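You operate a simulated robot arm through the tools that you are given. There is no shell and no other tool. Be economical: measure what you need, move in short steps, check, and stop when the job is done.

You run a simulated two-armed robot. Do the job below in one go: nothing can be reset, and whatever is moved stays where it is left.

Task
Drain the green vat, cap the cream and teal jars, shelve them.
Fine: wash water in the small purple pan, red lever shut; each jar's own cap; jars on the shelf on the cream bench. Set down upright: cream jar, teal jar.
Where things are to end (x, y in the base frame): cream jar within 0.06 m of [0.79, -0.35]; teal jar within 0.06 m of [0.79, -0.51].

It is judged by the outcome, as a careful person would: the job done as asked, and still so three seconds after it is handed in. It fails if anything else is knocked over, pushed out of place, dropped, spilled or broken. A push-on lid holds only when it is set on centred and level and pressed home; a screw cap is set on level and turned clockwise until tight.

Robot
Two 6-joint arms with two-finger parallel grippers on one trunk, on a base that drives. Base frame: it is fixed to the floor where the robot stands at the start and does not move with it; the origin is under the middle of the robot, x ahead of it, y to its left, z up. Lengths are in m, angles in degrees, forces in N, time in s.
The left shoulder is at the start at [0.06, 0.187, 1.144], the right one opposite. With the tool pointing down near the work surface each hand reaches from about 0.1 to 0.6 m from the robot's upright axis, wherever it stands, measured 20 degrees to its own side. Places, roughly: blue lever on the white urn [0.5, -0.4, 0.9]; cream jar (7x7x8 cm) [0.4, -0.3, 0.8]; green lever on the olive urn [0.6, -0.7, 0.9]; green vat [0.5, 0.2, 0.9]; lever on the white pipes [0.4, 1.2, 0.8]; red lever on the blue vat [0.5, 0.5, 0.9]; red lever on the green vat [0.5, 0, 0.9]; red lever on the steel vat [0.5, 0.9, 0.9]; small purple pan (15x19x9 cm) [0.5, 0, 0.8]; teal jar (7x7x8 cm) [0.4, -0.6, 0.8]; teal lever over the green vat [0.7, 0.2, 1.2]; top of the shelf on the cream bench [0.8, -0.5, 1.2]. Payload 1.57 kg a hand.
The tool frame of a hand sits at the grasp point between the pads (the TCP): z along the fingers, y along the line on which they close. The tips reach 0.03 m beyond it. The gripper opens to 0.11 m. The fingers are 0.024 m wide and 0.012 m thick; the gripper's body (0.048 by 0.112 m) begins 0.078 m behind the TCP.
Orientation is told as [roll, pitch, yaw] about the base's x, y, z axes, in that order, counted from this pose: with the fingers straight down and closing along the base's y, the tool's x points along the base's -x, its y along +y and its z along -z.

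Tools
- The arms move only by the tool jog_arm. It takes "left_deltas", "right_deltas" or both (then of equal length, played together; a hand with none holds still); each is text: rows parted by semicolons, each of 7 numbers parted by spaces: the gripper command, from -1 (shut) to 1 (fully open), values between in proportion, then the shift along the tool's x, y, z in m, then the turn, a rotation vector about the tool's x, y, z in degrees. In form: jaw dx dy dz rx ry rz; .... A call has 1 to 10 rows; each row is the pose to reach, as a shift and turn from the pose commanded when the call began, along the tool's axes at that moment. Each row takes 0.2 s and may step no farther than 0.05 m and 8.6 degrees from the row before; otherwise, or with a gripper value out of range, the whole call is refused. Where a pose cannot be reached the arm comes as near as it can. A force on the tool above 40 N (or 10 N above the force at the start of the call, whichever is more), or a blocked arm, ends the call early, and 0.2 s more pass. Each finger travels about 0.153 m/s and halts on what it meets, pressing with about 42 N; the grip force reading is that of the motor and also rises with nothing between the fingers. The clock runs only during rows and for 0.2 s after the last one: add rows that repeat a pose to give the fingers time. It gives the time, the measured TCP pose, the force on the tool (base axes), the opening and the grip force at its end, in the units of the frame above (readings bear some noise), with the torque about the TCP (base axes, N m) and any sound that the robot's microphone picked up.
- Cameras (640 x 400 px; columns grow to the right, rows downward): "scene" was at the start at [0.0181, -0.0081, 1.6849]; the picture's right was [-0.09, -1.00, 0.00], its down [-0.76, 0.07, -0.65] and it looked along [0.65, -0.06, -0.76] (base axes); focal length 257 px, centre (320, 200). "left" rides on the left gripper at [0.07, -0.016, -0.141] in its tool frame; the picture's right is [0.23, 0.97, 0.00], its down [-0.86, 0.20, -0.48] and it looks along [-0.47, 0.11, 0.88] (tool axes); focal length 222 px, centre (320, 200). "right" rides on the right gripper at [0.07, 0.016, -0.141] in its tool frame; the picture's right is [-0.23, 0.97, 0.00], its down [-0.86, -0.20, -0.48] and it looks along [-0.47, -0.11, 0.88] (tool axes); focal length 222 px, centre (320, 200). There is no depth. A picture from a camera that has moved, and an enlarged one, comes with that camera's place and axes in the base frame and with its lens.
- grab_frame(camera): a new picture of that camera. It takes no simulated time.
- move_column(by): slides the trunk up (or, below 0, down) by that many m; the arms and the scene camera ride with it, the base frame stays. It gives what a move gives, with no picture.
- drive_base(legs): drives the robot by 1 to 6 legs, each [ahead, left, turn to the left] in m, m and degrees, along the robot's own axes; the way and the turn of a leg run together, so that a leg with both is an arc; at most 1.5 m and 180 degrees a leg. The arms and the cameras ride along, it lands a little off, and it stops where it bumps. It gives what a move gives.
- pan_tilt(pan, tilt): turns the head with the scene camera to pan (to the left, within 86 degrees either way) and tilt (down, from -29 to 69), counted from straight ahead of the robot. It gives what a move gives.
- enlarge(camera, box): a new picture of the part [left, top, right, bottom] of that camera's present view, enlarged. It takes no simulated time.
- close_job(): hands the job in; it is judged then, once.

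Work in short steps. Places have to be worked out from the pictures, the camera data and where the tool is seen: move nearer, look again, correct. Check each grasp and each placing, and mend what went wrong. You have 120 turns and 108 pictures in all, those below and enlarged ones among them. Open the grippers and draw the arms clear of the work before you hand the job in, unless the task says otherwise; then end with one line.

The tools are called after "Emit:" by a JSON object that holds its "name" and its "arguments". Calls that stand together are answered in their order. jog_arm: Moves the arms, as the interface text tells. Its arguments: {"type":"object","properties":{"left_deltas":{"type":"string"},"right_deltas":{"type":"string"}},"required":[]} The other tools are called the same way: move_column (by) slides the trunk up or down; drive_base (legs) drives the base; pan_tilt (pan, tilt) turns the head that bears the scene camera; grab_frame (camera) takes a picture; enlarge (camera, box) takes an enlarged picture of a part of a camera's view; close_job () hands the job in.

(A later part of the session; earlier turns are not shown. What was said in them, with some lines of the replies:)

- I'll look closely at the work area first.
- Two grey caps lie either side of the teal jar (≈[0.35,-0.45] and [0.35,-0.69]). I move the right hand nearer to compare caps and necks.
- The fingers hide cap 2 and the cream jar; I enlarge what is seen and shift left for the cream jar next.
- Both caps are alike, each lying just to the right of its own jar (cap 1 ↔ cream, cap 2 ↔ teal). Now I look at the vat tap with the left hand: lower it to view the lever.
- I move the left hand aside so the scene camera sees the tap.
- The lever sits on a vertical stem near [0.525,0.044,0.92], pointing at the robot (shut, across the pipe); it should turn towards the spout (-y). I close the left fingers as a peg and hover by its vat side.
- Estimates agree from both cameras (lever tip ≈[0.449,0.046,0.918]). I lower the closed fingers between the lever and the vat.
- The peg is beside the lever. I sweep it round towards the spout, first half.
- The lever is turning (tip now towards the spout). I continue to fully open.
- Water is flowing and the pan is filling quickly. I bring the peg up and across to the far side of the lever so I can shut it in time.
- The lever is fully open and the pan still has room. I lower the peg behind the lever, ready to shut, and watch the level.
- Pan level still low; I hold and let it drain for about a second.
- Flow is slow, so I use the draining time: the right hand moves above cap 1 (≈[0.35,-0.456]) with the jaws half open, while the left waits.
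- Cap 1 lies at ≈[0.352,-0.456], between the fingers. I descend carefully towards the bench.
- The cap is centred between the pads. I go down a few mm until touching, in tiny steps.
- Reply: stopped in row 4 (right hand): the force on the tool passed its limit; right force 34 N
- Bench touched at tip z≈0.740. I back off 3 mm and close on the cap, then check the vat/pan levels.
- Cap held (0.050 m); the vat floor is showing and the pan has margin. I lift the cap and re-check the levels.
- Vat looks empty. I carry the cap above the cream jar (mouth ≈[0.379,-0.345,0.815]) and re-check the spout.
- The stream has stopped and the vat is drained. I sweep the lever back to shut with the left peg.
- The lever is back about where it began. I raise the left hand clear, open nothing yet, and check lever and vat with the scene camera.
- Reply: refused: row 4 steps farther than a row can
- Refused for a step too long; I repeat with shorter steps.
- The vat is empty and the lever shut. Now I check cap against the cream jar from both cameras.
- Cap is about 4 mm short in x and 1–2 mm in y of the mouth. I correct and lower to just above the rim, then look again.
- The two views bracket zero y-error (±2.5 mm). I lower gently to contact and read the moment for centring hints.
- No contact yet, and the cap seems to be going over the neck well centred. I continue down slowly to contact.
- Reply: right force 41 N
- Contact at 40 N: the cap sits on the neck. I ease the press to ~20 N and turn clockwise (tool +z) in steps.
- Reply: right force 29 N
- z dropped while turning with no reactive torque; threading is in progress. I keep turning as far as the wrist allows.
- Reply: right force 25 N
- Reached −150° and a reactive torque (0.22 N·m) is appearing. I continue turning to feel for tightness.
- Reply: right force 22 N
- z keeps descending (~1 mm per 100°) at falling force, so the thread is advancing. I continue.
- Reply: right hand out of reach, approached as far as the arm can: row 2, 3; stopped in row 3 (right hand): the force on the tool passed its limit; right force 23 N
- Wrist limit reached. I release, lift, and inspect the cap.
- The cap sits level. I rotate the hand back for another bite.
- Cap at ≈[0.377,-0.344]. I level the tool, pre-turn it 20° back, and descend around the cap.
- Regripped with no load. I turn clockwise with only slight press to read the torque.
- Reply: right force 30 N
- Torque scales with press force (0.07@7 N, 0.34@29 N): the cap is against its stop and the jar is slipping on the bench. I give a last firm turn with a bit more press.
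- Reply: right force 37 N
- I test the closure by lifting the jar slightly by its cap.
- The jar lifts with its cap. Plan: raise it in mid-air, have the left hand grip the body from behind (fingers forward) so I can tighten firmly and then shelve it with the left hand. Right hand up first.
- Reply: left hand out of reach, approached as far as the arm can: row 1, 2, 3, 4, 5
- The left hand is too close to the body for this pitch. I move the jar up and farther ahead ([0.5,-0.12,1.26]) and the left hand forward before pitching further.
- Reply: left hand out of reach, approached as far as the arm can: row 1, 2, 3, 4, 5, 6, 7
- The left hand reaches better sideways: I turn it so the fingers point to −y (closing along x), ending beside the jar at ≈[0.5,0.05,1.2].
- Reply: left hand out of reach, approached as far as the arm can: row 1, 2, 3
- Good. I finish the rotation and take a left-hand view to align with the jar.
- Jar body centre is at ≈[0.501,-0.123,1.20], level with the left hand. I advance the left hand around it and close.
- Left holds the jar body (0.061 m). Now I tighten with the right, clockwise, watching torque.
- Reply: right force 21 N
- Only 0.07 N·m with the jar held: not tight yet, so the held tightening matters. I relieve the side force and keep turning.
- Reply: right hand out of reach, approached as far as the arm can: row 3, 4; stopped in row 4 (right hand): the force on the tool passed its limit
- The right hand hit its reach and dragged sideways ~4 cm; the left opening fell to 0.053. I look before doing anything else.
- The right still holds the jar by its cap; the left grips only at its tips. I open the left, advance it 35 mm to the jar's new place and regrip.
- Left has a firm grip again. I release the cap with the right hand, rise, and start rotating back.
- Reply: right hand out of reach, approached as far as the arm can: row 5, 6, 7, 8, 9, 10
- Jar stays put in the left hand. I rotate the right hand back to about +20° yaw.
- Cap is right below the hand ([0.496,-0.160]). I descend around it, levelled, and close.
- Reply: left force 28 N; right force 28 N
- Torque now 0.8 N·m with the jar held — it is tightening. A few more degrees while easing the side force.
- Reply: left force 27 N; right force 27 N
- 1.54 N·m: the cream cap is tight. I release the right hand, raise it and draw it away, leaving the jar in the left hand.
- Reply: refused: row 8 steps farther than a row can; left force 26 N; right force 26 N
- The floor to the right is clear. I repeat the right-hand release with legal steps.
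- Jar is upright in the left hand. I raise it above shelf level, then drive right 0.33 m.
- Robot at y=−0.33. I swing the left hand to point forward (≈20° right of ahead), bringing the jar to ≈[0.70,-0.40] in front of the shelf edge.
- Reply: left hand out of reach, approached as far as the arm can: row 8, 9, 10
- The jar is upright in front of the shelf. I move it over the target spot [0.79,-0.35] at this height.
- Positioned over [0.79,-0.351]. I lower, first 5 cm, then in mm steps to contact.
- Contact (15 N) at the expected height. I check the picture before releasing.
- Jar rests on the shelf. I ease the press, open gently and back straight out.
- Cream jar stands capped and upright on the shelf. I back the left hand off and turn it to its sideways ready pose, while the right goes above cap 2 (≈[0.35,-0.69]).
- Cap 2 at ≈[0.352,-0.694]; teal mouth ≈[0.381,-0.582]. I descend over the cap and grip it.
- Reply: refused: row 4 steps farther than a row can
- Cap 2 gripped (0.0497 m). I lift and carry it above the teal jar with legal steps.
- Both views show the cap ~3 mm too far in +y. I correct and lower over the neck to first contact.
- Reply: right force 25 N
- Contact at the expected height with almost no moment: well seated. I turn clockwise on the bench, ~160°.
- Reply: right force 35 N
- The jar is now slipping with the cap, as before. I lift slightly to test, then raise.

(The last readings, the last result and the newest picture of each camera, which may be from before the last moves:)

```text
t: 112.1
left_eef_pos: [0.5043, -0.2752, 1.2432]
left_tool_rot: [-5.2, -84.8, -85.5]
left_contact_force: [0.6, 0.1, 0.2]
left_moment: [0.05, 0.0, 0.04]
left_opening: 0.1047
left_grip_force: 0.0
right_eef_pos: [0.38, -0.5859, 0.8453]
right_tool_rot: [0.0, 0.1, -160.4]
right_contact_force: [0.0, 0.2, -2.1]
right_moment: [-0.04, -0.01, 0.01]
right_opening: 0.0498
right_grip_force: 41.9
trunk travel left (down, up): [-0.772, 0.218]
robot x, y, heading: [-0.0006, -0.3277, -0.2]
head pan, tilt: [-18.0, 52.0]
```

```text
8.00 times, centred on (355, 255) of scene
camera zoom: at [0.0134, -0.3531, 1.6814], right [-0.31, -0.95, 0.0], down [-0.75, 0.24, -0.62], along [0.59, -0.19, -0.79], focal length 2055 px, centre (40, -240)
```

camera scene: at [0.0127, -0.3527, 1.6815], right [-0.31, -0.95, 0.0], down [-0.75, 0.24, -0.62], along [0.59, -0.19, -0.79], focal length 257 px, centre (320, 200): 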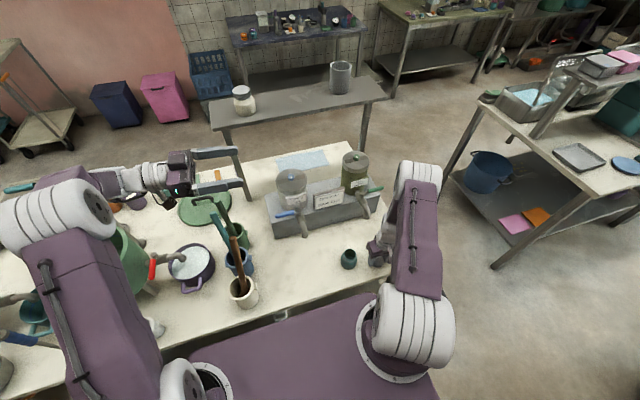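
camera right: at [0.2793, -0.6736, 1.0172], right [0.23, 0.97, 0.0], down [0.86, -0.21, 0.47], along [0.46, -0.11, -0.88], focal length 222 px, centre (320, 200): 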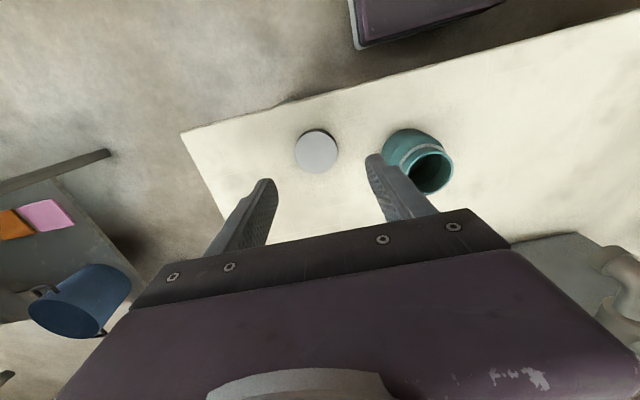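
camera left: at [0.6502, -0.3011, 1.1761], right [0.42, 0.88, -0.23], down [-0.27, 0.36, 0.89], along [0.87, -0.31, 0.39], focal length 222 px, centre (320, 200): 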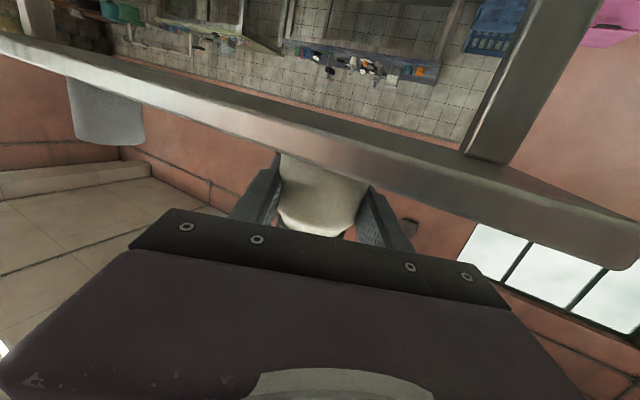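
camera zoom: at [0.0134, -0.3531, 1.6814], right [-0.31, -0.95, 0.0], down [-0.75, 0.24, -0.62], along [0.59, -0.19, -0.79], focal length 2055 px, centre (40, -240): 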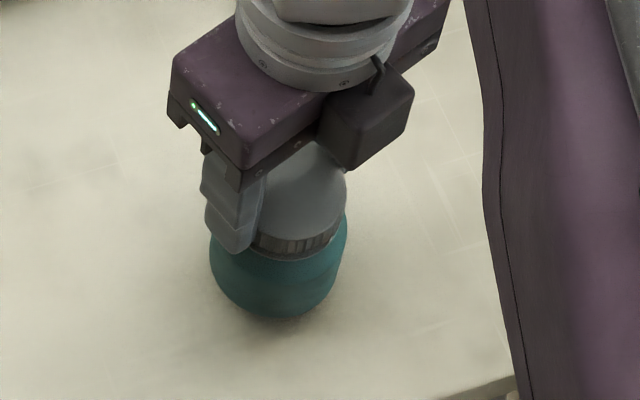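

The jar hangs from its cap (load −2 N). I raise it and bring it to ≈[0.48,-0.49,1.26].

Emit:
{"name": "jog_arm", "arguments": {"right_deltas": "-1 0 0 -0.045 0 0 0; -1 0 0 -0.09 0 0 0; -1 0 0 -0.135 0 0 0; -1 0 0 -0.18 0 0 0; -1 0 0 -0.225 0 0 0; -1 0 0 -0.27 0 0 0; -1 0 0 -0.315 0 0 0; -1 0 0 -0.36 0 0 0; -1 0 0 -0.4 0 0 0; -1 0 0 -0.415 0 0 0"}}

Emit:
{"name": "jog_arm", "arguments": {"right_deltas": "-1 0.03 -0.013 0 0 0 0; -1 0.06 -0.027 0 0 0 0; -1 0.095 -0.042 0 0 0 0; -1 0.126 -0.056 0 0 0 0; -1 0.126 -0.056 0 0 0 0"}}

Emit:
{"name": "grab_frame", "arguments": {"camera": "left"}}

```text
t: 114.3
left_eef_pos: [0.5037, -0.2765, 1.2425]
left_tool_rot: [-5.0, -84.9, -85.7]
left_contact_force: [-0.1, 0.5, -0.1]
left_moment: [0.05, 0.0, -0.02]
left_opening: 0.1045
left_grip_force: 0.1
right_eef_pos: [0.3803, -0.5861, 1.2605]
right_tool_rot: [-0.2, 0.1, -160.3]
right_contact_force: [0.0, 0.0, -1.9]
right_moment: [0.03, -0.05, 0.02]
right_opening: 0.0497
right_grip_force: 42.0
trunk travel left (down, up): [-0.772, 0.218]
robot x, y, heading: [-0.0004, -0.3277, -0.0]
head pan, tilt: [-18.0, 52.0]
```

```text
t: 115.5
left_eef_pos: [0.5026, -0.2772, 1.2432]
left_tool_rot: [-4.5, -84.9, -86.2]
left_contact_force: [0.2, 0.6, -0.5]
left_moment: [0.02, -0.01, 0.05]
left_opening: 0.1046
left_grip_force: 0.1
right_eef_pos: [0.4784, -0.4927, 1.2596]
right_tool_rot: [-0.1, 0.3, -160.5]
right_contact_force: [0.1, 0.1, -2.0]
right_moment: [0.01, -0.03, 0.02]
right_opening: 0.0497
right_grip_force: 41.9
trunk travel left (down, up): [-0.772, 0.218]
robot x, y, heading: [0.0003, -0.3257, 0.3]
head pan, tilt: [-18.0, 52.0]
```

```text
23 pictures are left
camera left: at [0.4885, -0.1295, 1.1872], right [0.97, 0.01, -0.23], down [0.21, 0.4, 0.89], along [0.1, -0.92, 0.39], focal length 222 px, centre (320, 200)
```

left: 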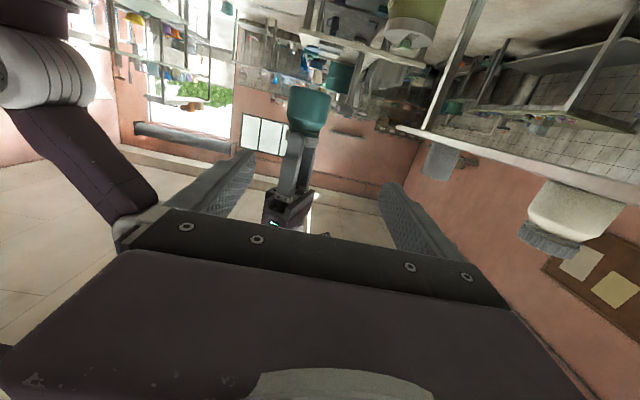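

Jar body at ≈[0.479,-0.493,1.20]. I bring the left hand down to that level, advance around it and close.

Emit:
{"name": "jog_arm", "arguments": {"left_deltas": "1 0.025 -0.012 0.002 0 0 0; 1 0.0445 -0.024 0.004 0 0 0; 1 0.04 -0.024 0.05 0 0 0; 1 0.036 -0.024 0.095 0 0 0; 1 0.032 -0.024 0.14 0 0 0; 1 0.028 -0.024 0.185 0 0 0; 1 0.0258 -0.024 0.2185 0 0 0; 1 0.0258 -0.024 0.2185 0 0 0; 0.2 0.0258 -0.024 0.2185 0 0 0; -0.4 0.0258 -0.024 0.2185 0 0 0"}}

Emit:
{"name": "jog_arm", "arguments": {"left_deltas": "-1 0 0 0 0 0 0; -1 0 0 0 0 0 0; -1 0 0 0 0 0 0"}}

Emit:
{"name": "enlarge", "arguments": {"camera": "scene", "box": [180, 100, 400, 240]}}

```text
t: 117.7
left_eef_pos: [0.4763, -0.4923, 1.1972]
left_tool_rot: [-4.6, -84.8, -86.0]
left_contact_force: [-0.8, -0.3, 1.0]
left_moment: [0.07, -0.32, 0.02]
left_opening: 0.0533
left_grip_force: 42.1
right_eef_pos: [0.479, -0.4921, 1.261]
right_tool_rot: [-0.1, 0.2, -160.4]
right_contact_force: [1.3, 0.6, -1.8]
right_moment: [0.02, 0.3, 0.04]
right_opening: 0.0496
right_grip_force: 42.0
trunk travel left (down, up): [-0.772, 0.218]
robot x, y, heading: [0.0041, -0.332, 0.1]
head pan, tilt: [-18.0, 52.0]
```

```text
t: 118.5
left_eef_pos: [0.4756, -0.4922, 1.1972]
left_tool_rot: [-5.2, -84.9, -85.5]
left_contact_force: [-0.7, -1.8, -0.9]
left_moment: [0.05, -0.1, -0.01]
left_opening: 0.0537
left_grip_force: 42.2
right_eef_pos: [0.4798, -0.4912, 1.2605]
right_tool_rot: [0.0, 0.3, -160.4]
right_contact_force: [0.3, 2.3, -1.1]
right_moment: [0.05, 0.1, -0.01]
right_opening: 0.0497
right_grip_force: 42.3
trunk travel left (down, up): [-0.772, 0.218]
robot x, y, heading: [-0.0014, -0.326, 0.2]
head pan, tilt: [-18.0, 52.0]
```

```text
2.86 times, centred on (290, 170) of scene
camera zoom: at [0.0129, -0.3527, 1.6815], right [-0.31, -0.95, 0.0], down [-0.75, 0.24, -0.62], along [0.59, -0.19, -0.79], focal length 734 px, centre (406, 286)
```

zoom: 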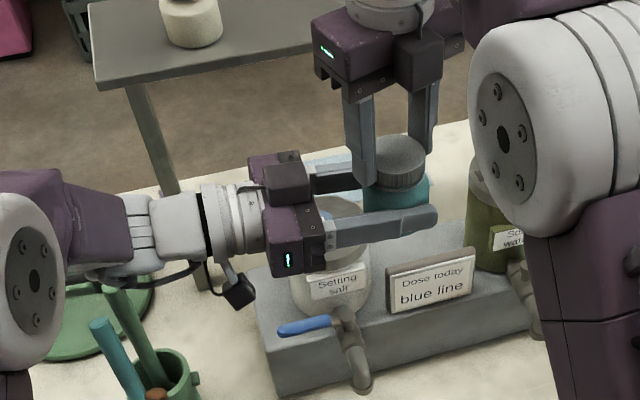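

Left holds the jar (0.0537 m). I release the right, lift 5.5 cm and rotate back to about +25°.

Emit:
{"name": "jog_arm", "arguments": {"right_deltas": "-0.5 0 0 0 0 0 0; 0.3 0 0 0 0 0 0; 0.3 0 0 0 0 0 0; 0.3 0 0 -0.03 0 0 0; 0.3 0 0 -0.055 0 0 0; 0.3 0 0 -0.055 0 0 -8; 0.3 0 0 -0.055 0 0 -16; 0.3 0 0 -0.055 0 0 -24; 0.3 0 0 -0.055 0 0 -32; 0.3 0 0 -0.055 0 0 -40"}}

Emit:
{"name": "jog_arm", "arguments": {"right_deltas": "0.3 0 0 0 0 0 -8; 0.3 0 0 0 0 0 -16; 0.3 0 0 0 0 0 -24; 0.3 0 0 0 0 0 -32; 0.3 0 0 0 0 0 -40; 0.3 0 0 0 0 0 -48; 0.3 0 0 0 0 0 -56; 0.3 0 0 0 0 0 -64; 0.3 0 0 0 0 0 -72; 0.3 0 0 0 0 0 -80"}}

Emit:
{"name": "jog_arm", "arguments": {"right_deltas": "0.3 0 0 0 0 0 -8; 0.3 0 0 0 0 0 -16; 0.3 0 0 0 0 0 -24; 0.3 0 0 0 0 0 -32; 0.3 0 0 0 0 0 -40; 0.3 0 0 0 0 0 -48; 0.3 0 0 0 0 0 -56; 0.3 0 0 0 0 0 -64; 0.3 0 0 0 0 0 -64"}}

Emit:
{"name": "enlarge", "arguments": {"camera": "right", "box": [200, 60, 440, 220]}}

```text
t: 120.7
left_eef_pos: [0.4771, -0.4908, 1.1982]
left_tool_rot: [-5.0, -84.9, -85.7]
left_contact_force: [0.3, 0.9, 0.0]
left_moment: [0.05, 0.03, 0.03]
left_opening: 0.0532
left_grip_force: 42.2
right_eef_pos: [0.4807, -0.4922, 1.3151]
right_tool_rot: [0.1, 0.1, -120.3]
right_contact_force: [-0.2, -0.6, -0.5]
right_moment: [0.03, 0.0, 0.0]
right_opening: 0.0713
right_grip_force: 0.1
trunk travel left (down, up): [-0.772, 0.218]
robot x, y, heading: [-0.0017, -0.3276, 0.1]
head pan, tilt: [-18.0, 52.0]
```

```text
t: 122.9
left_eef_pos: [0.4761, -0.4916, 1.1963]
left_tool_rot: [-5.0, -84.9, -85.7]
left_contact_force: [-0.2, 0.3, 0.3]
left_moment: [0.02, 0.0, -0.02]
left_opening: 0.0533
left_grip_force: 42.0
right_eef_pos: [0.4804, -0.4916, 1.3153]
right_tool_rot: [0.1, -0.1, -40.4]
right_contact_force: [0.8, -0.5, 0.1]
right_moment: [-0.03, 0.02, 0.03]
right_opening: 0.0717
right_grip_force: 0.1
trunk travel left (down, up): [-0.772, 0.218]
robot x, y, heading: [0.0013, -0.3309, 0.3]
head pan, tilt: [-18.0, 52.0]
```

```text
t: 124.9
left_eef_pos: [0.4758, -0.4904, 1.1962]
left_tool_rot: [-5.0, -84.9, -85.6]
left_contact_force: [0.9, -0.4, -0.4]
left_moment: [0.02, 0.0, -0.03]
left_opening: 0.0532
left_grip_force: 42.1
right_eef_pos: [0.4792, -0.4918, 1.3161]
right_tool_rot: [0.0, -0.2, 23.6]
right_contact_force: [-0.9, 0.0, 0.2]
right_moment: [0.03, 0.06, -0.01]
right_opening: 0.0715
right_grip_force: 0.1
trunk travel left (down, up): [-0.772, 0.218]
robot x, y, heading: [0.0014, -0.3301, 0.2]
head pan, tilt: [-18.0, 52.0]
```

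```text
2.50 times, centred on (320, 140) of right
camera zoom: at [0.4081, -0.5048, 1.4562], right [-0.18, 0.98, 0.0], down [0.86, 0.16, 0.48], along [0.47, 0.09, -0.88], focal length 555 px, centre (320, 350)
```

zoom: 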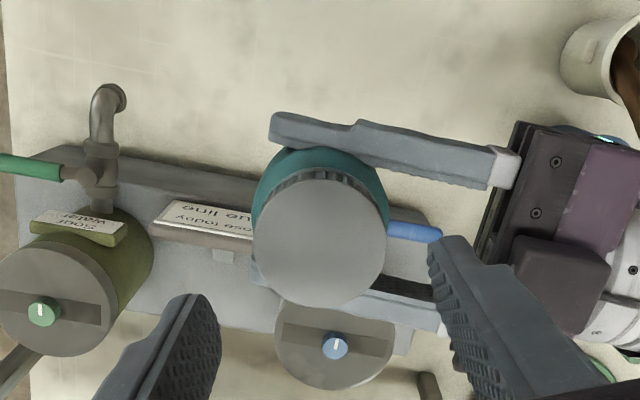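

Cap at ≈[0.475,-0.493]. I descend, grip and turn clockwise with the jar held.

Emit:
{"name": "jog_arm", "arguments": {"right_deltas": "0.3 0.003 0.001 0.02 0 0 0; 0.3 0.003 0.001 0.04 0 0 0; 0.3 0.003 0.001 0.053 0 0 0; 0.3 0.003 0.001 0.058 0 0 0; 0.3 0.003 0.001 0.058 0 0 0; -0.5 0.003 0.001 0.058 0 0 0; -1 0.003 0.001 0.058 0 0 0; -1 0.003 0.001 0.058 0 0 0"}}

Emit:
{"name": "jog_arm", "arguments": {"right_deltas": "-1 0 0 0 0 0 8; -1 0 0 0 0 0 16; -1 0 0 0 0 0 24; -1 0 0 0 0 0 32; -1 0 0 0 0 0 40"}}

```text
t: 126.7
left_eef_pos: [0.476, -0.4905, 1.1977]
left_tool_rot: [-5.3, -84.8, -85.3]
left_contact_force: [-0.5, 3.6, -4.4]
left_moment: [-0.22, -0.13, -0.19]
left_opening: 0.0533
left_grip_force: 41.9
right_eef_pos: [0.4769, -0.4911, 1.2588]
right_tool_rot: [0.0, -0.1, 23.6]
right_contact_force: [0.3, -3.7, 3.4]
right_moment: [0.03, 0.01, 0.18]
right_opening: 0.0501
right_grip_force: 42.5
trunk travel left (down, up): [-0.772, 0.218]
robot x, y, heading: [0.0006, -0.3303, -0.1]
head pan, tilt: [-18.0, 52.0]
```

```text
t: 127.9
left_eef_pos: [0.4763, -0.4924, 1.1962]
left_tool_rot: [-5.7, -84.8, -85.1]
left_contact_force: [0.3, 3.6, -17.7]
left_moment: [0.22, -0.12, -0.25]
left_opening: 0.0532
left_grip_force: 41.5
right_eef_pos: [0.4763, -0.4925, 1.2575]
right_tool_rot: [0.0, -0.2, -16.7]
right_contact_force: [0.3, -3.7, 17.2]
right_moment: [-0.43, 0.08, 0.23]
right_opening: 0.05
right_grip_force: 41.7
trunk travel left (down, up): [-0.772, 0.218]
robot x, y, heading: [0.0043, -0.3267, 0.2]
head pan, tilt: [-18.0, 52.0]
```

Torque 0.23 N·m, still turning. I ease the vertical load and continue.

Emit:
{"name": "jog_arm", "arguments": {"right_deltas": "-1 0 0 -0.0008 0 0 8; -1 0 0 -0.0008 0 0 16; -1 0 0 -0.0008 0 0 24; -1 0 0 -0.0008 0 0 32; -1 0 0 -0.0008 0 0 40"}}

Emit:
{"name": "jog_arm", "arguments": {"right_deltas": "-1 0 0 0 0 0 5; -1 0 0 0 0 0 10; -1 0 0 0 0 0 15; -1 0 0 0 0 0 20"}}

```text
t: 129.1
left_eef_pos: [0.475, -0.4915, 1.1972]
left_tool_rot: [-5.2, -84.8, -85.5]
left_contact_force: [-0.7, 11.4, -16.9]
left_moment: [0.21, -0.4, -0.51]
left_opening: 0.0536
left_grip_force: 42.7
right_eef_pos: [0.4757, -0.4918, 1.2595]
right_tool_rot: [0.2, -0.2, -56.6]
right_contact_force: [1.5, -10.6, 17.0]
right_moment: [-0.85, 0.31, 0.49]
right_opening: 0.0501
right_grip_force: 42.1
trunk travel left (down, up): [-0.772, 0.218]
robot x, y, heading: [0.0028, -0.3288, -0.1]
head pan, tilt: [-18.0, 52.0]
```

```text
t: 130.1
left_eef_pos: [0.4767, -0.492, 1.197]
left_tool_rot: [-5.3, -84.9, -85.4]
left_contact_force: [1.3, 12.3, -17.2]
left_moment: [0.14, -0.42, -0.2]
left_opening: 0.0533
left_grip_force: 42.2
right_eef_pos: [0.4766, -0.4927, 1.258]
right_tool_rot: [0.1, -0.1, -76.6]
right_contact_force: [-1.1, -11.7, 16.3]
right_moment: [-0.87, 0.5, 0.21]
right_opening: 0.0499
right_grip_force: 42.3
trunk travel left (down, up): [-0.772, 0.218]
robot x, y, heading: [0.0038, -0.3261, 0.2]
head pan, tilt: [-18.0, 52.0]
```

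Still threading (0.2–0.5 N·m). I continue to near the wrist limit, watching torque.

Emit:
{"name": "jog_arm", "arguments": {"right_deltas": "-1 0 0 -0.0005 0 0 8; -1 0 0 -0.0005 0 0 16; -1 0 0 -0.0005 0 0 24; -1 0 0 -0.0005 0 0 32; -1 0 0 -0.0005 0 0 40"}}

Emit:
{"name": "jog_arm", "arguments": {"right_deltas": "-1 0 0 -0.0005 0 0 8; -1 0 0 -0.0005 0 0 16; -1 0 0 -0.0005 0 0 24; -1 0 0 -0.0005 0 0 32; -1 0 0 -0.0005 0 0 38"}}

Emit:
{"name": "enlarge", "arguments": {"camera": "scene", "box": [270, 120, 350, 190]}}

```text
t: 131.3
left_eef_pos: [0.4759, -0.4913, 1.1975]
left_tool_rot: [-5.3, -84.8, -85.3]
left_contact_force: [3.8, 11.2, -12.3]
left_moment: [-0.38, -0.39, -0.45]
left_opening: 0.0535
left_grip_force: 42.5
right_eef_pos: [0.4759, -0.4919, 1.2595]
right_tool_rot: [0.2, 0.1, -116.4]
right_contact_force: [-4.1, -11.6, 11.2]
right_moment: [-0.35, 0.64, 0.43]
right_opening: 0.0504
right_grip_force: 42.0
trunk travel left (down, up): [-0.772, 0.218]
robot x, y, heading: [-0.0, -0.329, 0.2]
head pan, tilt: [-18.0, 52.0]
```

```text
t: 132.5
left_eef_pos: [0.4757, -0.4906, 1.198]
left_tool_rot: [-4.8, -85.1, -86.0]
left_contact_force: [4.0, 5.6, 1.1]
left_moment: [-0.14, 0.0, -0.02]
left_opening: 0.0535
left_grip_force: 41.9
right_eef_pos: [0.4765, -0.4923, 1.2596]
right_tool_rot: [-0.1, 0.1, -154.5]
right_contact_force: [-3.5, -6.3, -1.7]
right_moment: [-0.22, 0.23, 0.03]
right_opening: 0.0497
right_grip_force: 41.9
trunk travel left (down, up): [-0.772, 0.218]
robot x, y, heading: [0.0009, -0.3286, 0.2]
head pan, tilt: [-18.0, 52.0]
```

```text
5.71 times, centred on (310, 155) of scene
camera zoom: at [0.0129, -0.3528, 1.6814], right [-0.31, -0.95, 0.0], down [-0.75, 0.24, -0.62], along [0.59, -0.19, -0.79], focal length 1468 px, centre (377, 457)
```

zoom: 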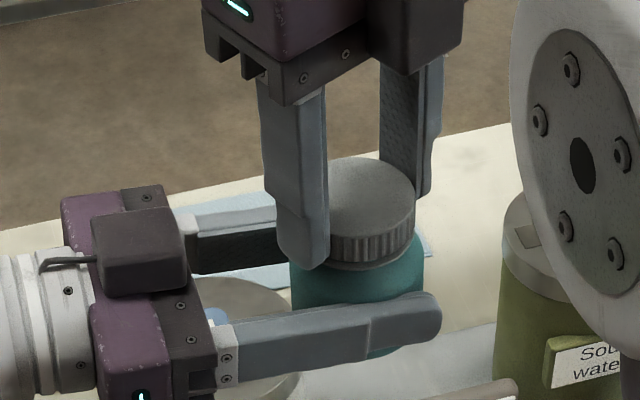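

Torque falls with load, so it's just rubbing: the cap is still threading (338° so far; cream needed ≈450°). I regrasp for another bite.

Emit:
{"name": "jog_arm", "arguments": {"right_deltas": "-0.5 0 0 0 0 0 0; 0.3 0 0 0 0 0 0; 0.3 0 0 0 0 0 0; 0.3 0 0 -0.03 0 0 0; 0.3 0 0 -0.05 0 0 0; 0.3 0 0 -0.05 0 0 -8; 0.3 0 0 -0.05 0 0 -16; 0.3 0 0 -0.05 0 0 -24; 0.3 0 0 -0.05 0 0 -32; 0.3 0 0 -0.05 0 0 -40"}}

Emit:
{"name": "jog_arm", "arguments": {"right_deltas": "0.3 0 0 0 0 0 -8; 0.3 0 0 0 0 0 -16; 0.3 0 0 0 0 0 -24; 0.3 0 0 0 0 0 -32; 0.3 0 0 0 0 0 -40; 0.3 0 0 0 0 0 -48; 0.3 0 0 0 0 0 -56; 0.3 0 0 0 0 0 -64; 0.3 0 0 0 0 0 -72; 0.3 0 0 0 0 0 -80"}}

Emit:
{"name": "jog_arm", "arguments": {"right_deltas": "0.3 0 0 0 0 0 -8; 0.3 0 0 0 0 0 -16; 0.3 0 0 0 0 0 -24; 0.3 0 0 0 0 0 -32; 0.3 0 0 0 0 0 -40; 0.3 0 0 0 0 0 -48; 0.3 0 0 0 0 0 -56; 0.3 0 0 0 0 0 -56"}}

Emit:
{"name": "enlarge", "arguments": {"camera": "right", "box": [200, 60, 440, 220]}}

```text
t: 134.7
left_eef_pos: [0.4747, -0.4917, 1.1973]
left_tool_rot: [-5.1, -84.9, -85.7]
left_contact_force: [-0.3, 1.0, -0.3]
left_moment: [-0.02, 0.0, -0.06]
left_opening: 0.0535
left_grip_force: 41.7
right_eef_pos: [0.4764, -0.4923, 1.3095]
right_tool_rot: [0.2, 0.1, -114.3]
right_contact_force: [0.4, 0.0, 0.0]
right_moment: [0.03, 0.01, 0.01]
right_opening: 0.0714
right_grip_force: 0.0
trunk travel left (down, up): [-0.772, 0.218]
robot x, y, heading: [0.0002, -0.328, 0.1]
head pan, tilt: [-18.0, 52.0]
```

```text
t: 136.9
left_eef_pos: [0.4753, -0.4911, 1.1978]
left_tool_rot: [-5.0, -84.9, -85.8]
left_contact_force: [1.1, -0.5, -0.2]
left_moment: [0.0, -0.01, -0.01]
left_opening: 0.0533
left_grip_force: 42.3
right_eef_pos: [0.4748, -0.4912, 1.3101]
right_tool_rot: [0.1, -0.2, -34.2]
right_contact_force: [0.8, 1.1, -0.8]
right_moment: [-0.02, 0.0, 0.01]
right_opening: 0.0715
right_grip_force: 0.0
trunk travel left (down, up): [-0.772, 0.218]
robot x, y, heading: [0.0016, -0.3296, -0.1]
head pan, tilt: [-18.0, 52.0]
```

```text
t: 138.7
left_eef_pos: [0.4757, -0.4924, 1.1973]
left_tool_rot: [-5.0, -84.9, -85.7]
left_contact_force: [-0.6, -0.2, -0.1]
left_moment: [-0.02, -0.03, -0.01]
left_opening: 0.0536
left_grip_force: 42.2
right_eef_pos: [0.4764, -0.4932, 1.3097]
right_tool_rot: [0.1, -0.2, 21.7]
right_contact_force: [0.1, 0.1, 0.4]
right_moment: [0.01, -0.02, 0.01]
right_opening: 0.0716
right_grip_force: 0.0
trunk travel left (down, up): [-0.772, 0.218]
robot x, y, heading: [0.0014, -0.3258, 0.3]
head pan, tilt: [-18.0, 52.0]
```

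```text
2.50 times, centred on (320, 140) of right
camera zoom: at [0.4046, -0.5028, 1.4502], right [-0.15, 0.99, 0.0], down [0.87, 0.13, 0.48], along [0.48, 0.07, -0.88], focal length 555 px, centre (320, 350)
```

zoom: 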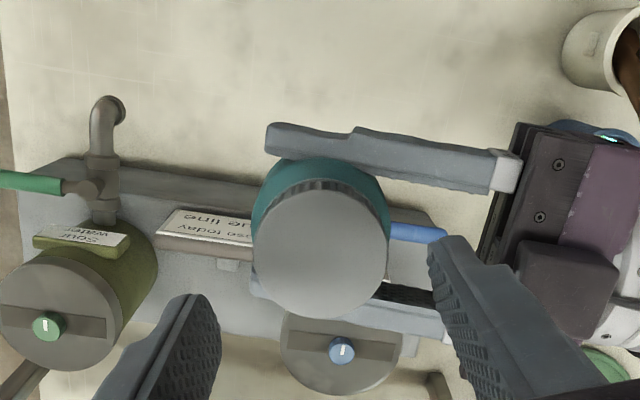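

Aligned over the cap again. I descend, grip and turn.

Emit:
{"name": "jog_arm", "arguments": {"right_deltas": "0.3 0 0 0.02 0 0 0; 0.3 0 0 0.04 0 0 0; 0.3 0 0 0.051 0 0 0; 0.3 0 0 0.051 0 0 0; -0.5 0 0 0.051 0 0 0; -1 0 0 0.051 0 0 0; -1 0 0 0.051 0 0 0"}}

Emit:
{"name": "jog_arm", "arguments": {"right_deltas": "-1 0 0 0 0 0 8; -1 0 0 0 0 0 16; -1 0 0 0 0 0 24; -1 0 0 0 0 0 32; -1 0 0 0 0 0 40"}}

Emit:
{"name": "jog_arm", "arguments": {"right_deltas": "-1 0 0 0 0 0 6; -1 0 0 0 0 0 12; -1 0 0 0 0 0 18; -1 0 0 0 0 0 24; -1 0 0 0 0 0 30"}}

```text
t: 140.3
left_eef_pos: [0.4765, -0.4913, 1.1978]
left_tool_rot: [-5.0, -85.0, -85.7]
left_contact_force: [1.4, -0.9, 0.3]
left_moment: [0.04, 0.02, 0.0]
left_opening: 0.0534
left_grip_force: 41.7
right_eef_pos: [0.4759, -0.4916, 1.2592]
right_tool_rot: [0.0, -0.1, 21.6]
right_contact_force: [-0.1, 0.9, -0.2]
right_moment: [-0.01, 0.0, 0.0]
right_opening: 0.0496
right_grip_force: 41.7
trunk travel left (down, up): [-0.772, 0.218]
robot x, y, heading: [0.0012, -0.326, -0.2]
head pan, tilt: [-18.0, 52.0]
```

```text
t: 141.5
left_eef_pos: [0.476, -0.4924, 1.197]
left_tool_rot: [-5.1, -84.9, -85.5]
left_contact_force: [-0.4, -2.0, -2.0]
left_moment: [0.18, -0.04, -0.67]
left_opening: 0.0534
left_grip_force: 41.7
right_eef_pos: [0.4763, -0.4914, 1.2586]
right_tool_rot: [0.1, 0.0, -18.6]
right_contact_force: [0.3, 1.6, 2.9]
right_moment: [-0.04, 0.06, 0.68]
right_opening: 0.0498
right_grip_force: 42.2
trunk travel left (down, up): [-0.772, 0.218]
robot x, y, heading: [-0.0006, -0.3304, 0.3]
head pan, tilt: [-18.0, 52.0]
```

```text
t: 142.7
left_eef_pos: [0.4751, -0.4912, 1.1967]
left_tool_rot: [-5.1, -84.8, -85.6]
left_contact_force: [3.8, -4.1, -3.4]
left_moment: [0.43, 0.05, -1.22]
left_opening: 0.0531
left_grip_force: 41.5
right_eef_pos: [0.4762, -0.492, 1.2589]
right_tool_rot: [0.1, 0.1, -48.4]
right_contact_force: [-4.9, 3.9, 3.2]
right_moment: [-0.19, 0.3, 1.24]
right_opening: 0.0497
right_grip_force: 42.0
trunk travel left (down, up): [-0.772, 0.218]
robot x, y, heading: [-0.0025, -0.3284, 0.1]
head pan, tilt: [-18.0, 52.0]
```

Clean torque now: 0.68 → 1.24 N·m — tightening. A final bit more.

Emit:
{"name": "jog_arm", "arguments": {"right_deltas": "-1 0 0 0 0 0 5; -1 0 0 0 0 0 10; -1 0 0 0 0 0 15; -1 0 0 0 0 0 20"}}

```text
t: 143.7
left_eef_pos: [0.4754, -0.4917, 1.1968]
left_tool_rot: [-5.2, -84.8, -85.3]
left_contact_force: [4.9, -2.1, -8.5]
left_moment: [0.43, -0.05, -0.83]
left_opening: 0.0533
left_grip_force: 42.6
right_eef_pos: [0.4761, -0.4914, 1.2585]
right_tool_rot: [0.2, 0.0, -68.5]
right_contact_force: [-5.1, 2.3, 8.7]
right_moment: [-0.26, 0.39, 0.83]
right_opening: 0.0498
right_grip_force: 42.2
trunk travel left (down, up): [-0.772, 0.218]
robot x, y, heading: [0.0037, -0.3268, 0.0]
head pan, tilt: [-18.0, 52.0]
```

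Torque dipped to 0.83, likely the pads slipping at their limit. One more short turn to confirm.

Emit:
{"name": "jog_arm", "arguments": {"right_deltas": "-1 0 0 0 0 0 7; -1 0 0 0 0 0 14; -1 0 0 0 0 0 21"}}

Emit:
{"name": "jog_arm", "arguments": {"right_deltas": "-1 0 0 0 0 0 7; -1 0 0 0 0 0 14; -1 0 0 0 0 0 21"}}

Emit:
{"name": "enlarge", "arguments": {"camera": "scene", "box": [270, 120, 350, 190]}}

```text
t: 144.5
left_eef_pos: [0.4778, -0.4917, 1.1971]
left_tool_rot: [-5.0, -84.8, -85.6]
left_contact_force: [5.3, 3.6, -4.3]
left_moment: [-0.09, 0.23, -0.93]
left_opening: 0.0534
left_grip_force: 41.9
right_eef_pos: [0.4768, -0.4919, 1.2582]
right_tool_rot: [0.1, 0.0, -89.5]
right_contact_force: [-4.1, -3.9, 3.5]
right_moment: [-0.1, 0.07, 0.92]
right_opening: 0.0499
right_grip_force: 42.2
trunk travel left (down, up): [-0.772, 0.218]
robot x, y, heading: [-0.0013, -0.3275, 0.1]
head pan, tilt: [-18.0, 52.0]
```

```text
t: 145.3
left_eef_pos: [0.4757, -0.4909, 1.1968]
left_tool_rot: [-4.8, -84.7, -86.0]
left_contact_force: [6.3, -7.8, -5.6]
left_moment: [0.21, -0.18, -0.98]
left_opening: 0.0537
left_grip_force: 42.2
right_eef_pos: [0.4763, -0.4918, 1.2585]
right_tool_rot: [0.1, 0.3, -110.5]
right_contact_force: [-5.8, 7.3, 5.1]
right_moment: [0.19, 0.54, 0.96]
right_opening: 0.0503
right_grip_force: 42.2
trunk travel left (down, up): [-0.772, 0.218]
robot x, y, heading: [0.0011, -0.33, 0.1]
head pan, tilt: [-18.0, 52.0]
```

```text
5.71 times, centred on (310, 155) of scene
camera zoom: at [0.0129, -0.3528, 1.6814], right [-0.31, -0.95, 0.0], down [-0.75, 0.24, -0.62], along [0.59, -0.19, -0.79], focal length 1468 px, centre (377, 457)
```

zoom: 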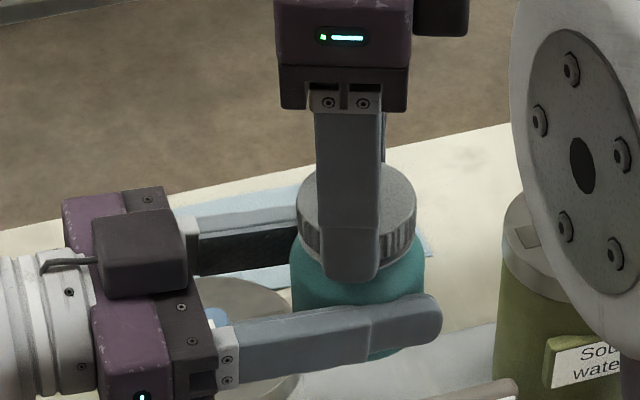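

Steady ~0.95 N·m slip: the teal cap is tight. I release and withdraw the right hand; left keeps the jar.

Emit:
{"name": "jog_arm", "arguments": {"right_deltas": "-0.5 0 0 0 0 0 0; 0.4 0 0 0 0 0 0; 0.4 0 0 0 0 0 0; 0.4 0 0 -0.03 0 0 0; 0.4 0 0 -0.055 0 0 0; 0.4 -0.035 -0.025 -0.06 0 0 -8; 0.4 -0.07 -0.05 -0.06 0 0 -16; 0.4 -0.105 -0.075 -0.06 0 0 -24; 0.4 -0.14 -0.1 -0.06 0 0 -32; 0.4 -0.175 -0.125 -0.06 0 0 -40"}}

Emit:
{"name": "jog_arm", "arguments": {"left_deltas": "-1 -0.03 0 0.0026 0 0 0; -1 -0.06 0 0.005 0 0 0; -1 -0.09 0 0.008 0 0 0; -1 -0.09 0 0.008 0 0 0", "right_deltas": "0.4 0 0 0 0 0 -8; 0.4 0 0 0 0 0 -16; 0.4 0 0 0 0 0 -24; 0.4 0 0 0 0 0 -32"}}

Emit:
{"name": "drive_base", "arguments": {"legs": [[0, -0.16, 0]]}}

Emit:
{"name": "grab_frame", "arguments": {"camera": "scene"}}

```text
t: 147.5
left_eef_pos: [0.4739, -0.4923, 1.1979]
left_tool_rot: [-4.0, -84.9, -86.8]
left_contact_force: [-0.2, 0.8, 0.7]
left_moment: [0.01, -0.02, 0.03]
left_opening: 0.0533
left_grip_force: 42.0
right_eef_pos: [0.2962, -0.6102, 1.3191]
right_tool_rot: [0.2, 0.0, -70.3]
right_contact_force: [-0.5, -0.4, -0.4]
right_moment: [0.02, -0.02, 0.01]
right_opening: 0.0771
right_grip_force: 0.1
trunk travel left (down, up): [-0.772, 0.218]
robot x, y, heading: [-0.0029, -0.3272, 0.0]
head pan, tilt: [-18.0, 52.0]
```

```text
t: 148.5
left_eef_pos: [0.4763, -0.5085, 1.2868]
left_tool_rot: [-4.9, -85.0, -85.8]
left_contact_force: [0.7, 0.3, -1.0]
left_moment: [0.02, 0.01, -0.02]
left_opening: 0.0531
left_grip_force: 41.5
right_eef_pos: [0.2975, -0.6117, 1.3186]
right_tool_rot: [0.2, 0.1, -38.3]
right_contact_force: [0.5, 0.3, 0.2]
right_moment: [0.04, 0.01, -0.02]
right_opening: 0.0771
right_grip_force: 0.0
trunk travel left (down, up): [-0.772, 0.218]
robot x, y, heading: [0.0012, -0.3302, 0.1]
head pan, tilt: [-18.0, 52.0]
```

```text
t: 149.9
left_eef_pos: [0.4774, -0.6644, 1.2876]
left_tool_rot: [-5.0, -85.0, -85.6]
left_contact_force: [-0.1, 0.8, -1.4]
left_moment: [0.06, 0.0, 0.01]
left_opening: 0.0531
left_grip_force: 41.6
right_eef_pos: [0.298, -0.7687, 1.3185]
right_tool_rot: [0.1, -0.1, -38.5]
right_contact_force: [0.1, -0.7, -0.1]
right_moment: [-0.01, -0.01, 0.0]
right_opening: 0.0772
right_grip_force: 0.0
trunk travel left (down, up): [-0.772, 0.218]
robot x, y, heading: [-0.0007, -0.4893, 0.2]
head pan, tilt: [-18.0, 52.0]
```

```text
17 pictures are left
camera scene: at [0.013, -0.5085, 1.6815], right [-0.31, -0.95, 0.0], down [-0.75, 0.24, -0.62], along [0.59, -0.19, -0.79], focal length 257 px, centre (320, 200)
```

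scene: 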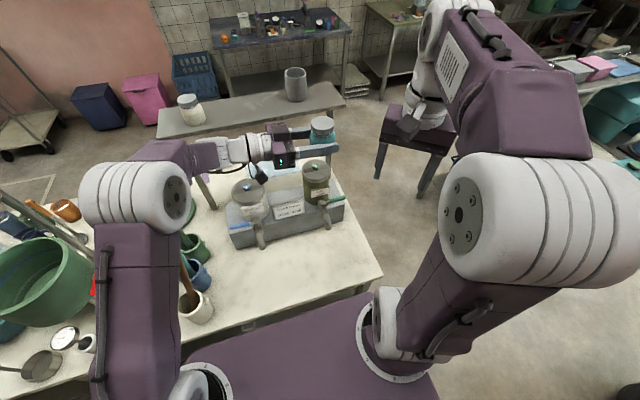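

Base now at y≈−0.489. I swing the left hand forward as before, bringing the teal jar in front of the shelf at ≈[0.70,-0.547].

Emit:
{"name": "jog_arm", "arguments": {"left_deltas": "-1 0.001 0.025 -0.013 -7.2 0 -0.63; -1 0.002 0.05 -0.026 -14.4 0 -1.26; -1 0.0034 0.074 -0.039 -21.6 0 -1.9; -1 0.0045 0.099 -0.052 -28.8 0 -2.5; -1 0.0057 0.124 -0.065 -36 0 -3.15; -1 0.0068 0.149 -0.078 -43.2 0 -3.8; -1 0.008 0.174 -0.091 -50.4 0 -4.4; -1 0.009 0.2 -0.104 -57.6 0 -5.0; -1 0.0102 0.223 -0.1165 -64.7 0 -5.65; -1 0.0102 0.223 -0.1165 -64.7 0 -5.65"}}

Emit:
{"name": "enlarge", "arguments": {"camera": "scene", "box": [130, 60, 370, 210]}}

```text
t: 152.1
left_eef_pos: [0.7031, -0.5476, 1.2868]
left_tool_rot: [-1.6, -84.4, -24.7]
left_contact_force: [0.0, 0.2, -1.8]
left_moment: [0.0, -0.01, 0.01]
left_opening: 0.053
left_grip_force: 42.1
left hand out of reach, approached as far as the arm can: row 9, 10
right_eef_pos: [0.2983, -0.7707, 1.3184]
right_tool_rot: [0.1, -0.2, -38.3]
right_contact_force: [-0.6, 0.9, 0.7]
right_moment: [-0.01, 0.0, 0.02]
right_opening: 0.0771
right_grip_force: 0.2
trunk travel left (down, up): [-0.772, 0.218]
robot x, y, heading: [-0.0025, -0.4891, -0.0]
head pan, tilt: [-18.0, 52.0]
```

```text
2.67 times, centred on (250, 135) of scene
camera zoom: at [0.0129, -0.5118, 1.6815], right [-0.31, -0.95, 0.0], down [-0.75, 0.24, -0.62], along [0.59, -0.19, -0.79], focal length 685 px, centre (507, 373)
```

zoom: 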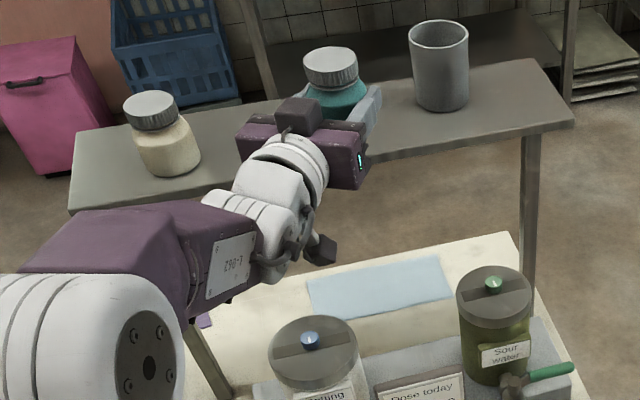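

Clear of mug and cream jar. I move over [0.79,-0.51] and then lower to near the shelf.

Emit:
{"name": "jog_arm", "arguments": {"left_deltas": "-1 -0.001 0.015 0.013 0 0 0; -1 -0.002 0.03 0.026 0 0 0; -1 -0.003 0.045 0.04 0 0 0; -1 -0.0045 0.06 0.052 0 0 0; -1 -0.0055 0.071 0.0626 0 0 0; -1 -0.0055 0.071 0.0626 0 0 0; -1 0.012 0.071 0.0643 0 0 0; -1 0.027 0.071 0.0657 0 0 0; -1 0.037 0.071 0.0667 0 0 0; -1 0.037 0.071 0.0667 0 0 0"}}

Emit:
{"name": "jog_arm", "arguments": {"left_deltas": "-1 0.002 0 0 0 0 0; -1 0.004 0 0.0003 0 0 0; -1 0.006 0 0.0005 0 0 0; -1 0.008 0 0.0007 0 0 0; -1 0.009 0 0.0008 0 0 0; -1 0.01 0 0.0009 0 0 0; -1 0.011 0 0.001 0 0 0; -1 0.012 0 0.0011 0 0 0"}}

Emit:
{"name": "enlarge", "arguments": {"camera": "scene", "box": [170, 60, 330, 160]}}

```text
t: 154.3
left_eef_pos: [0.7908, -0.5127, 1.2441]
left_tool_rot: [-0.9, -84.5, -24.8]
left_contact_force: [-0.9, 0.6, -3.0]
left_moment: [0.02, -0.02, -0.02]
left_opening: 0.0532
left_grip_force: 41.8
right_eef_pos: [0.2991, -0.7722, 1.318]
right_tool_rot: [0.2, 0.0, -38.3]
right_contact_force: [0.3, -0.2, 1.0]
right_moment: [-0.03, 0.0, -0.04]
right_opening: 0.0771
right_grip_force: 0.1
trunk travel left (down, up): [-0.772, 0.218]
robot x, y, heading: [0.0002, -0.4894, -0.0]
head pan, tilt: [-18.0, 52.0]
```

```text
t: 156.1
left_eef_pos: [0.7932, -0.5125, 1.2304]
left_tool_rot: [-1.1, -84.6, -24.6]
left_contact_force: [0.2, 0.8, -1.9]
left_moment: [-0.03, -0.01, -0.02]
left_opening: 0.0531
left_grip_force: 41.9
right_eef_pos: [0.2975, -0.771, 1.3179]
right_tool_rot: [0.2, 0.1, -38.3]
right_contact_force: [0.1, 0.5, 0.4]
right_moment: [-0.04, 0.0, 0.03]
right_opening: 0.0771
right_grip_force: 0.0
trunk travel left (down, up): [-0.772, 0.218]
robot x, y, heading: [0.003, -0.491, 0.1]
head pan, tilt: [-18.0, 52.0]
```

```text
4.00 times, centred on (250, 110) of scene
camera zoom: at [0.0133, -0.5122, 1.6814], right [-0.31, -0.95, 0.0], down [-0.75, 0.24, -0.62], along [0.59, -0.19, -0.79], focal length 1028 px, centre (600, 560)
```

zoom: 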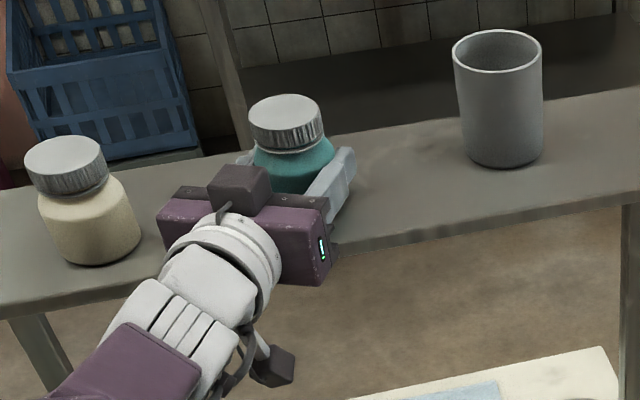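

Not touching yet; I continue in 1 mm steps.

Emit:
{"name": "jog_arm", "arguments": {"left_deltas": "-1 0.001 0 0 0 0 0; -1 0.002 0 0 0 0 0; -1 0.003 0 0 0 0 0; -1 0.004 0 0 0 0 0; -1 0.0045 0 0 0 0 0"}}

```text
t: 157.3
left_eef_pos: [0.7905, -0.5119, 1.2283]
left_tool_rot: [-1.1, -84.7, -24.6]
left_contact_force: [0.3, 1.8, 1.0]
left_moment: [-0.02, -0.15, 0.02]
left_opening: 0.0533
left_grip_force: 41.7
right_eef_pos: [0.2984, -0.7726, 1.3183]
right_tool_rot: [0.2, -0.1, -38.4]
right_contact_force: [-0.4, 0.5, 0.2]
right_moment: [-0.01, 0.0, 0.01]
right_opening: 0.0772
right_grip_force: 0.0
trunk travel left (down, up): [-0.772, 0.218]
robot x, y, heading: [0.0054, -0.4872, 0.2]
head pan, tilt: [-18.0, 52.0]
```

Contact is just beginning. One more mm to seat it.

Emit:
{"name": "jog_arm", "arguments": {"left_deltas": "-1 0.0008 0 0 0 0 0; -1 0.0015 0 0 0 0 0; -1 0.0015 0 0 0 0 0"}}

```text
t: 158.1
left_eef_pos: [0.789, -0.5112, 1.2277]
left_tool_rot: [-0.6, -84.8, -25.1]
left_contact_force: [4.5, 0.7, 8.3]
left_moment: [-0.09, -0.42, 0.06]
left_opening: 0.0534
left_grip_force: 41.6
right_eef_pos: [0.2967, -0.7709, 1.318]
right_tool_rot: [0.2, -0.1, -38.3]
right_contact_force: [-0.8, 0.1, -0.5]
right_moment: [-0.01, 0.01, 0.01]
right_opening: 0.077
right_grip_force: 0.1
trunk travel left (down, up): [-0.772, 0.218]
robot x, y, heading: [-0.0035, -0.4888, -0.1]
head pan, tilt: [-18.0, 52.0]
```

Seated with ~8 N. I open gently and back out.

Emit:
{"name": "jog_arm", "arguments": {"left_deltas": "-1 -0.0005 0 0 0 0 0; 0 -0.0005 0 0 0 0 0; 0.2 -0.0005 0 0 0 0 0; 0.5 -0.0005 0 0 0 0 0; 0.5 -0.001 0 -0.03 0 0 0; 0.5 -0.001 0 -0.06 0 0 0; 0.5 -0.001 0 -0.1 0 0 0; 0.5 -0.001 0 -0.14 0 0 0; 0.5 -0.001 0 -0.17 0 0 0"}}

Emit:
{"name": "enlarge", "arguments": {"camera": "scene", "box": [170, 60, 330, 160]}}

```text
t: 160.1
left_eef_pos: [0.6364, -0.439, 1.2432]
left_tool_rot: [-0.5, -84.8, -25.1]
left_contact_force: [0.5, 0.2, -0.5]
left_moment: [0.0, 0.01, -0.01]
left_opening: 0.0825
left_grip_force: 0.0
right_eef_pos: [0.2967, -0.772, 1.3197]
right_tool_rot: [0.3, -0.2, -38.4]
right_contact_force: [-0.3, -0.6, 0.0]
right_moment: [0.03, 0.03, -0.01]
right_opening: 0.0771
right_grip_force: 0.1
trunk travel left (down, up): [-0.772, 0.218]
robot x, y, heading: [-0.0001, -0.4859, 0.0]
head pan, tilt: [-18.0, 52.0]
```

```text
4.00 times, centred on (250, 110) of scene
camera zoom: at [0.0115, -0.5117, 1.6815], right [-0.31, -0.95, 0.0], down [-0.75, 0.24, -0.62], along [0.59, -0.19, -0.79], focal length 1028 px, centre (600, 560)
```

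zoom: 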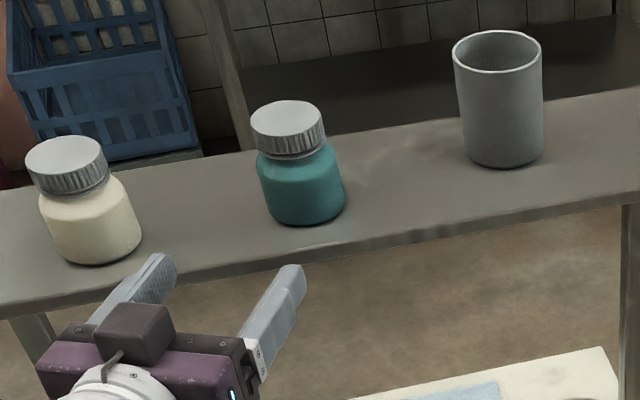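

Both jars stand upright and capped. I draw the left arm back and open both grippers, then check the vat, lever and pan.

Emit:
{"name": "jog_arm", "arguments": {"left_deltas": "1 -0.015 0.005 -0.04 0 0 0; 1 -0.03 0.01 -0.08 0 0 0; 1 -0.04 0.01 -0.11 3 0 0; 1 -0.04 0.01 -0.13 9 0 1; 1 -0.04 0.01 -0.14 16 0 1.5; 1 -0.04 0.01 -0.14 16 0 1.5", "right_deltas": "1 0 0 0 0 0 0; 1 0 0 0 0 0 0; 1 0 0 0 0 0 0; 1 0 0 0 0 0 0; 1 0 0 0 0 0 0; 1 0 0 0 0 0 0"}}

Emit:
{"name": "pan_tilt", "arguments": {"pan": 40, "tilt": 45}}

Emit:
{"name": "grab_frame", "arguments": {"camera": "scene"}}

```text
t: 161.5
left_eef_pos: [0.5206, -0.3709, 1.2967]
left_tool_rot: [-1.4, -84.7, -40.6]
left_contact_force: [-0.1, 0.0, 1.1]
left_moment: [0.01, 0.04, -0.02]
left_opening: 0.1102
left_grip_force: 0.0
right_eef_pos: [0.2986, -0.772, 1.3181]
right_tool_rot: [0.3, -0.1, -38.4]
right_contact_force: [-0.6, -0.3, -1.1]
right_moment: [0.02, 0.0, 0.01]
right_opening: 0.1099
right_grip_force: 0.0
trunk travel left (down, up): [-0.772, 0.218]
robot x, y, heading: [-0.0001, -0.4866, 0.2]
head pan, tilt: [-18.0, 52.0]
```

```text
t: 162.8
left_eef_pos: [0.52, -0.3707, 1.2971]
left_tool_rot: [-1.2, -84.6, -40.6]
left_contact_force: [0.8, -0.8, -0.6]
left_moment: [-0.01, 0.02, -0.05]
left_opening: 0.1098
left_grip_force: 0.0
right_eef_pos: [0.2967, -0.7718, 1.3191]
right_tool_rot: [0.3, 0.0, -38.3]
right_contact_force: [0.2, 0.4, 0.1]
right_moment: [0.0, 0.03, 0.0]
right_opening: 0.1099
right_grip_force: 0.0
trunk travel left (down, up): [-0.772, 0.218]
robot x, y, heading: [0.0011, -0.4867, 0.6]
head pan, tilt: [40.0, 45.0]
```

```text
13 pictures are left
camera scene: at [0.0035, -0.4368, 1.691], right [0.64, -0.77, 0.0], down [-0.54, -0.45, -0.71], along [0.54, 0.45, -0.71], focal length 257 px, centre (320, 200)
```

scene: 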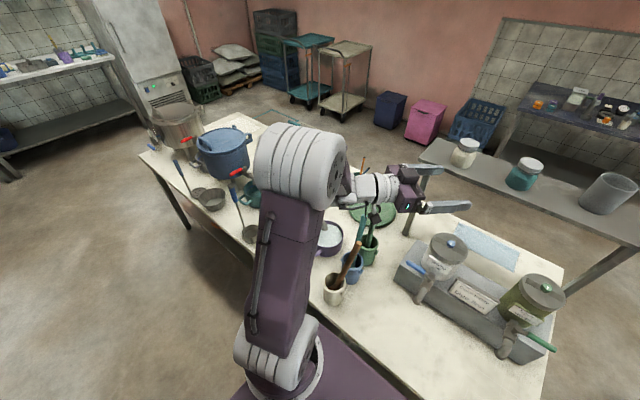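

Everything stands in place, the pan holds the wash water, and the arms are clear and open. I hand in the job.

Emit:
{"name": "close_job", "arguments": {}}

```text
The job is handed in.
```

The green vat is drained into the small purple pan with the red lever shut. The cream and teal jars are each screwed tight with the cap that lay beside them and stand upright on the shelf at about [0.79, -0.35] and [0.79, -0.51].
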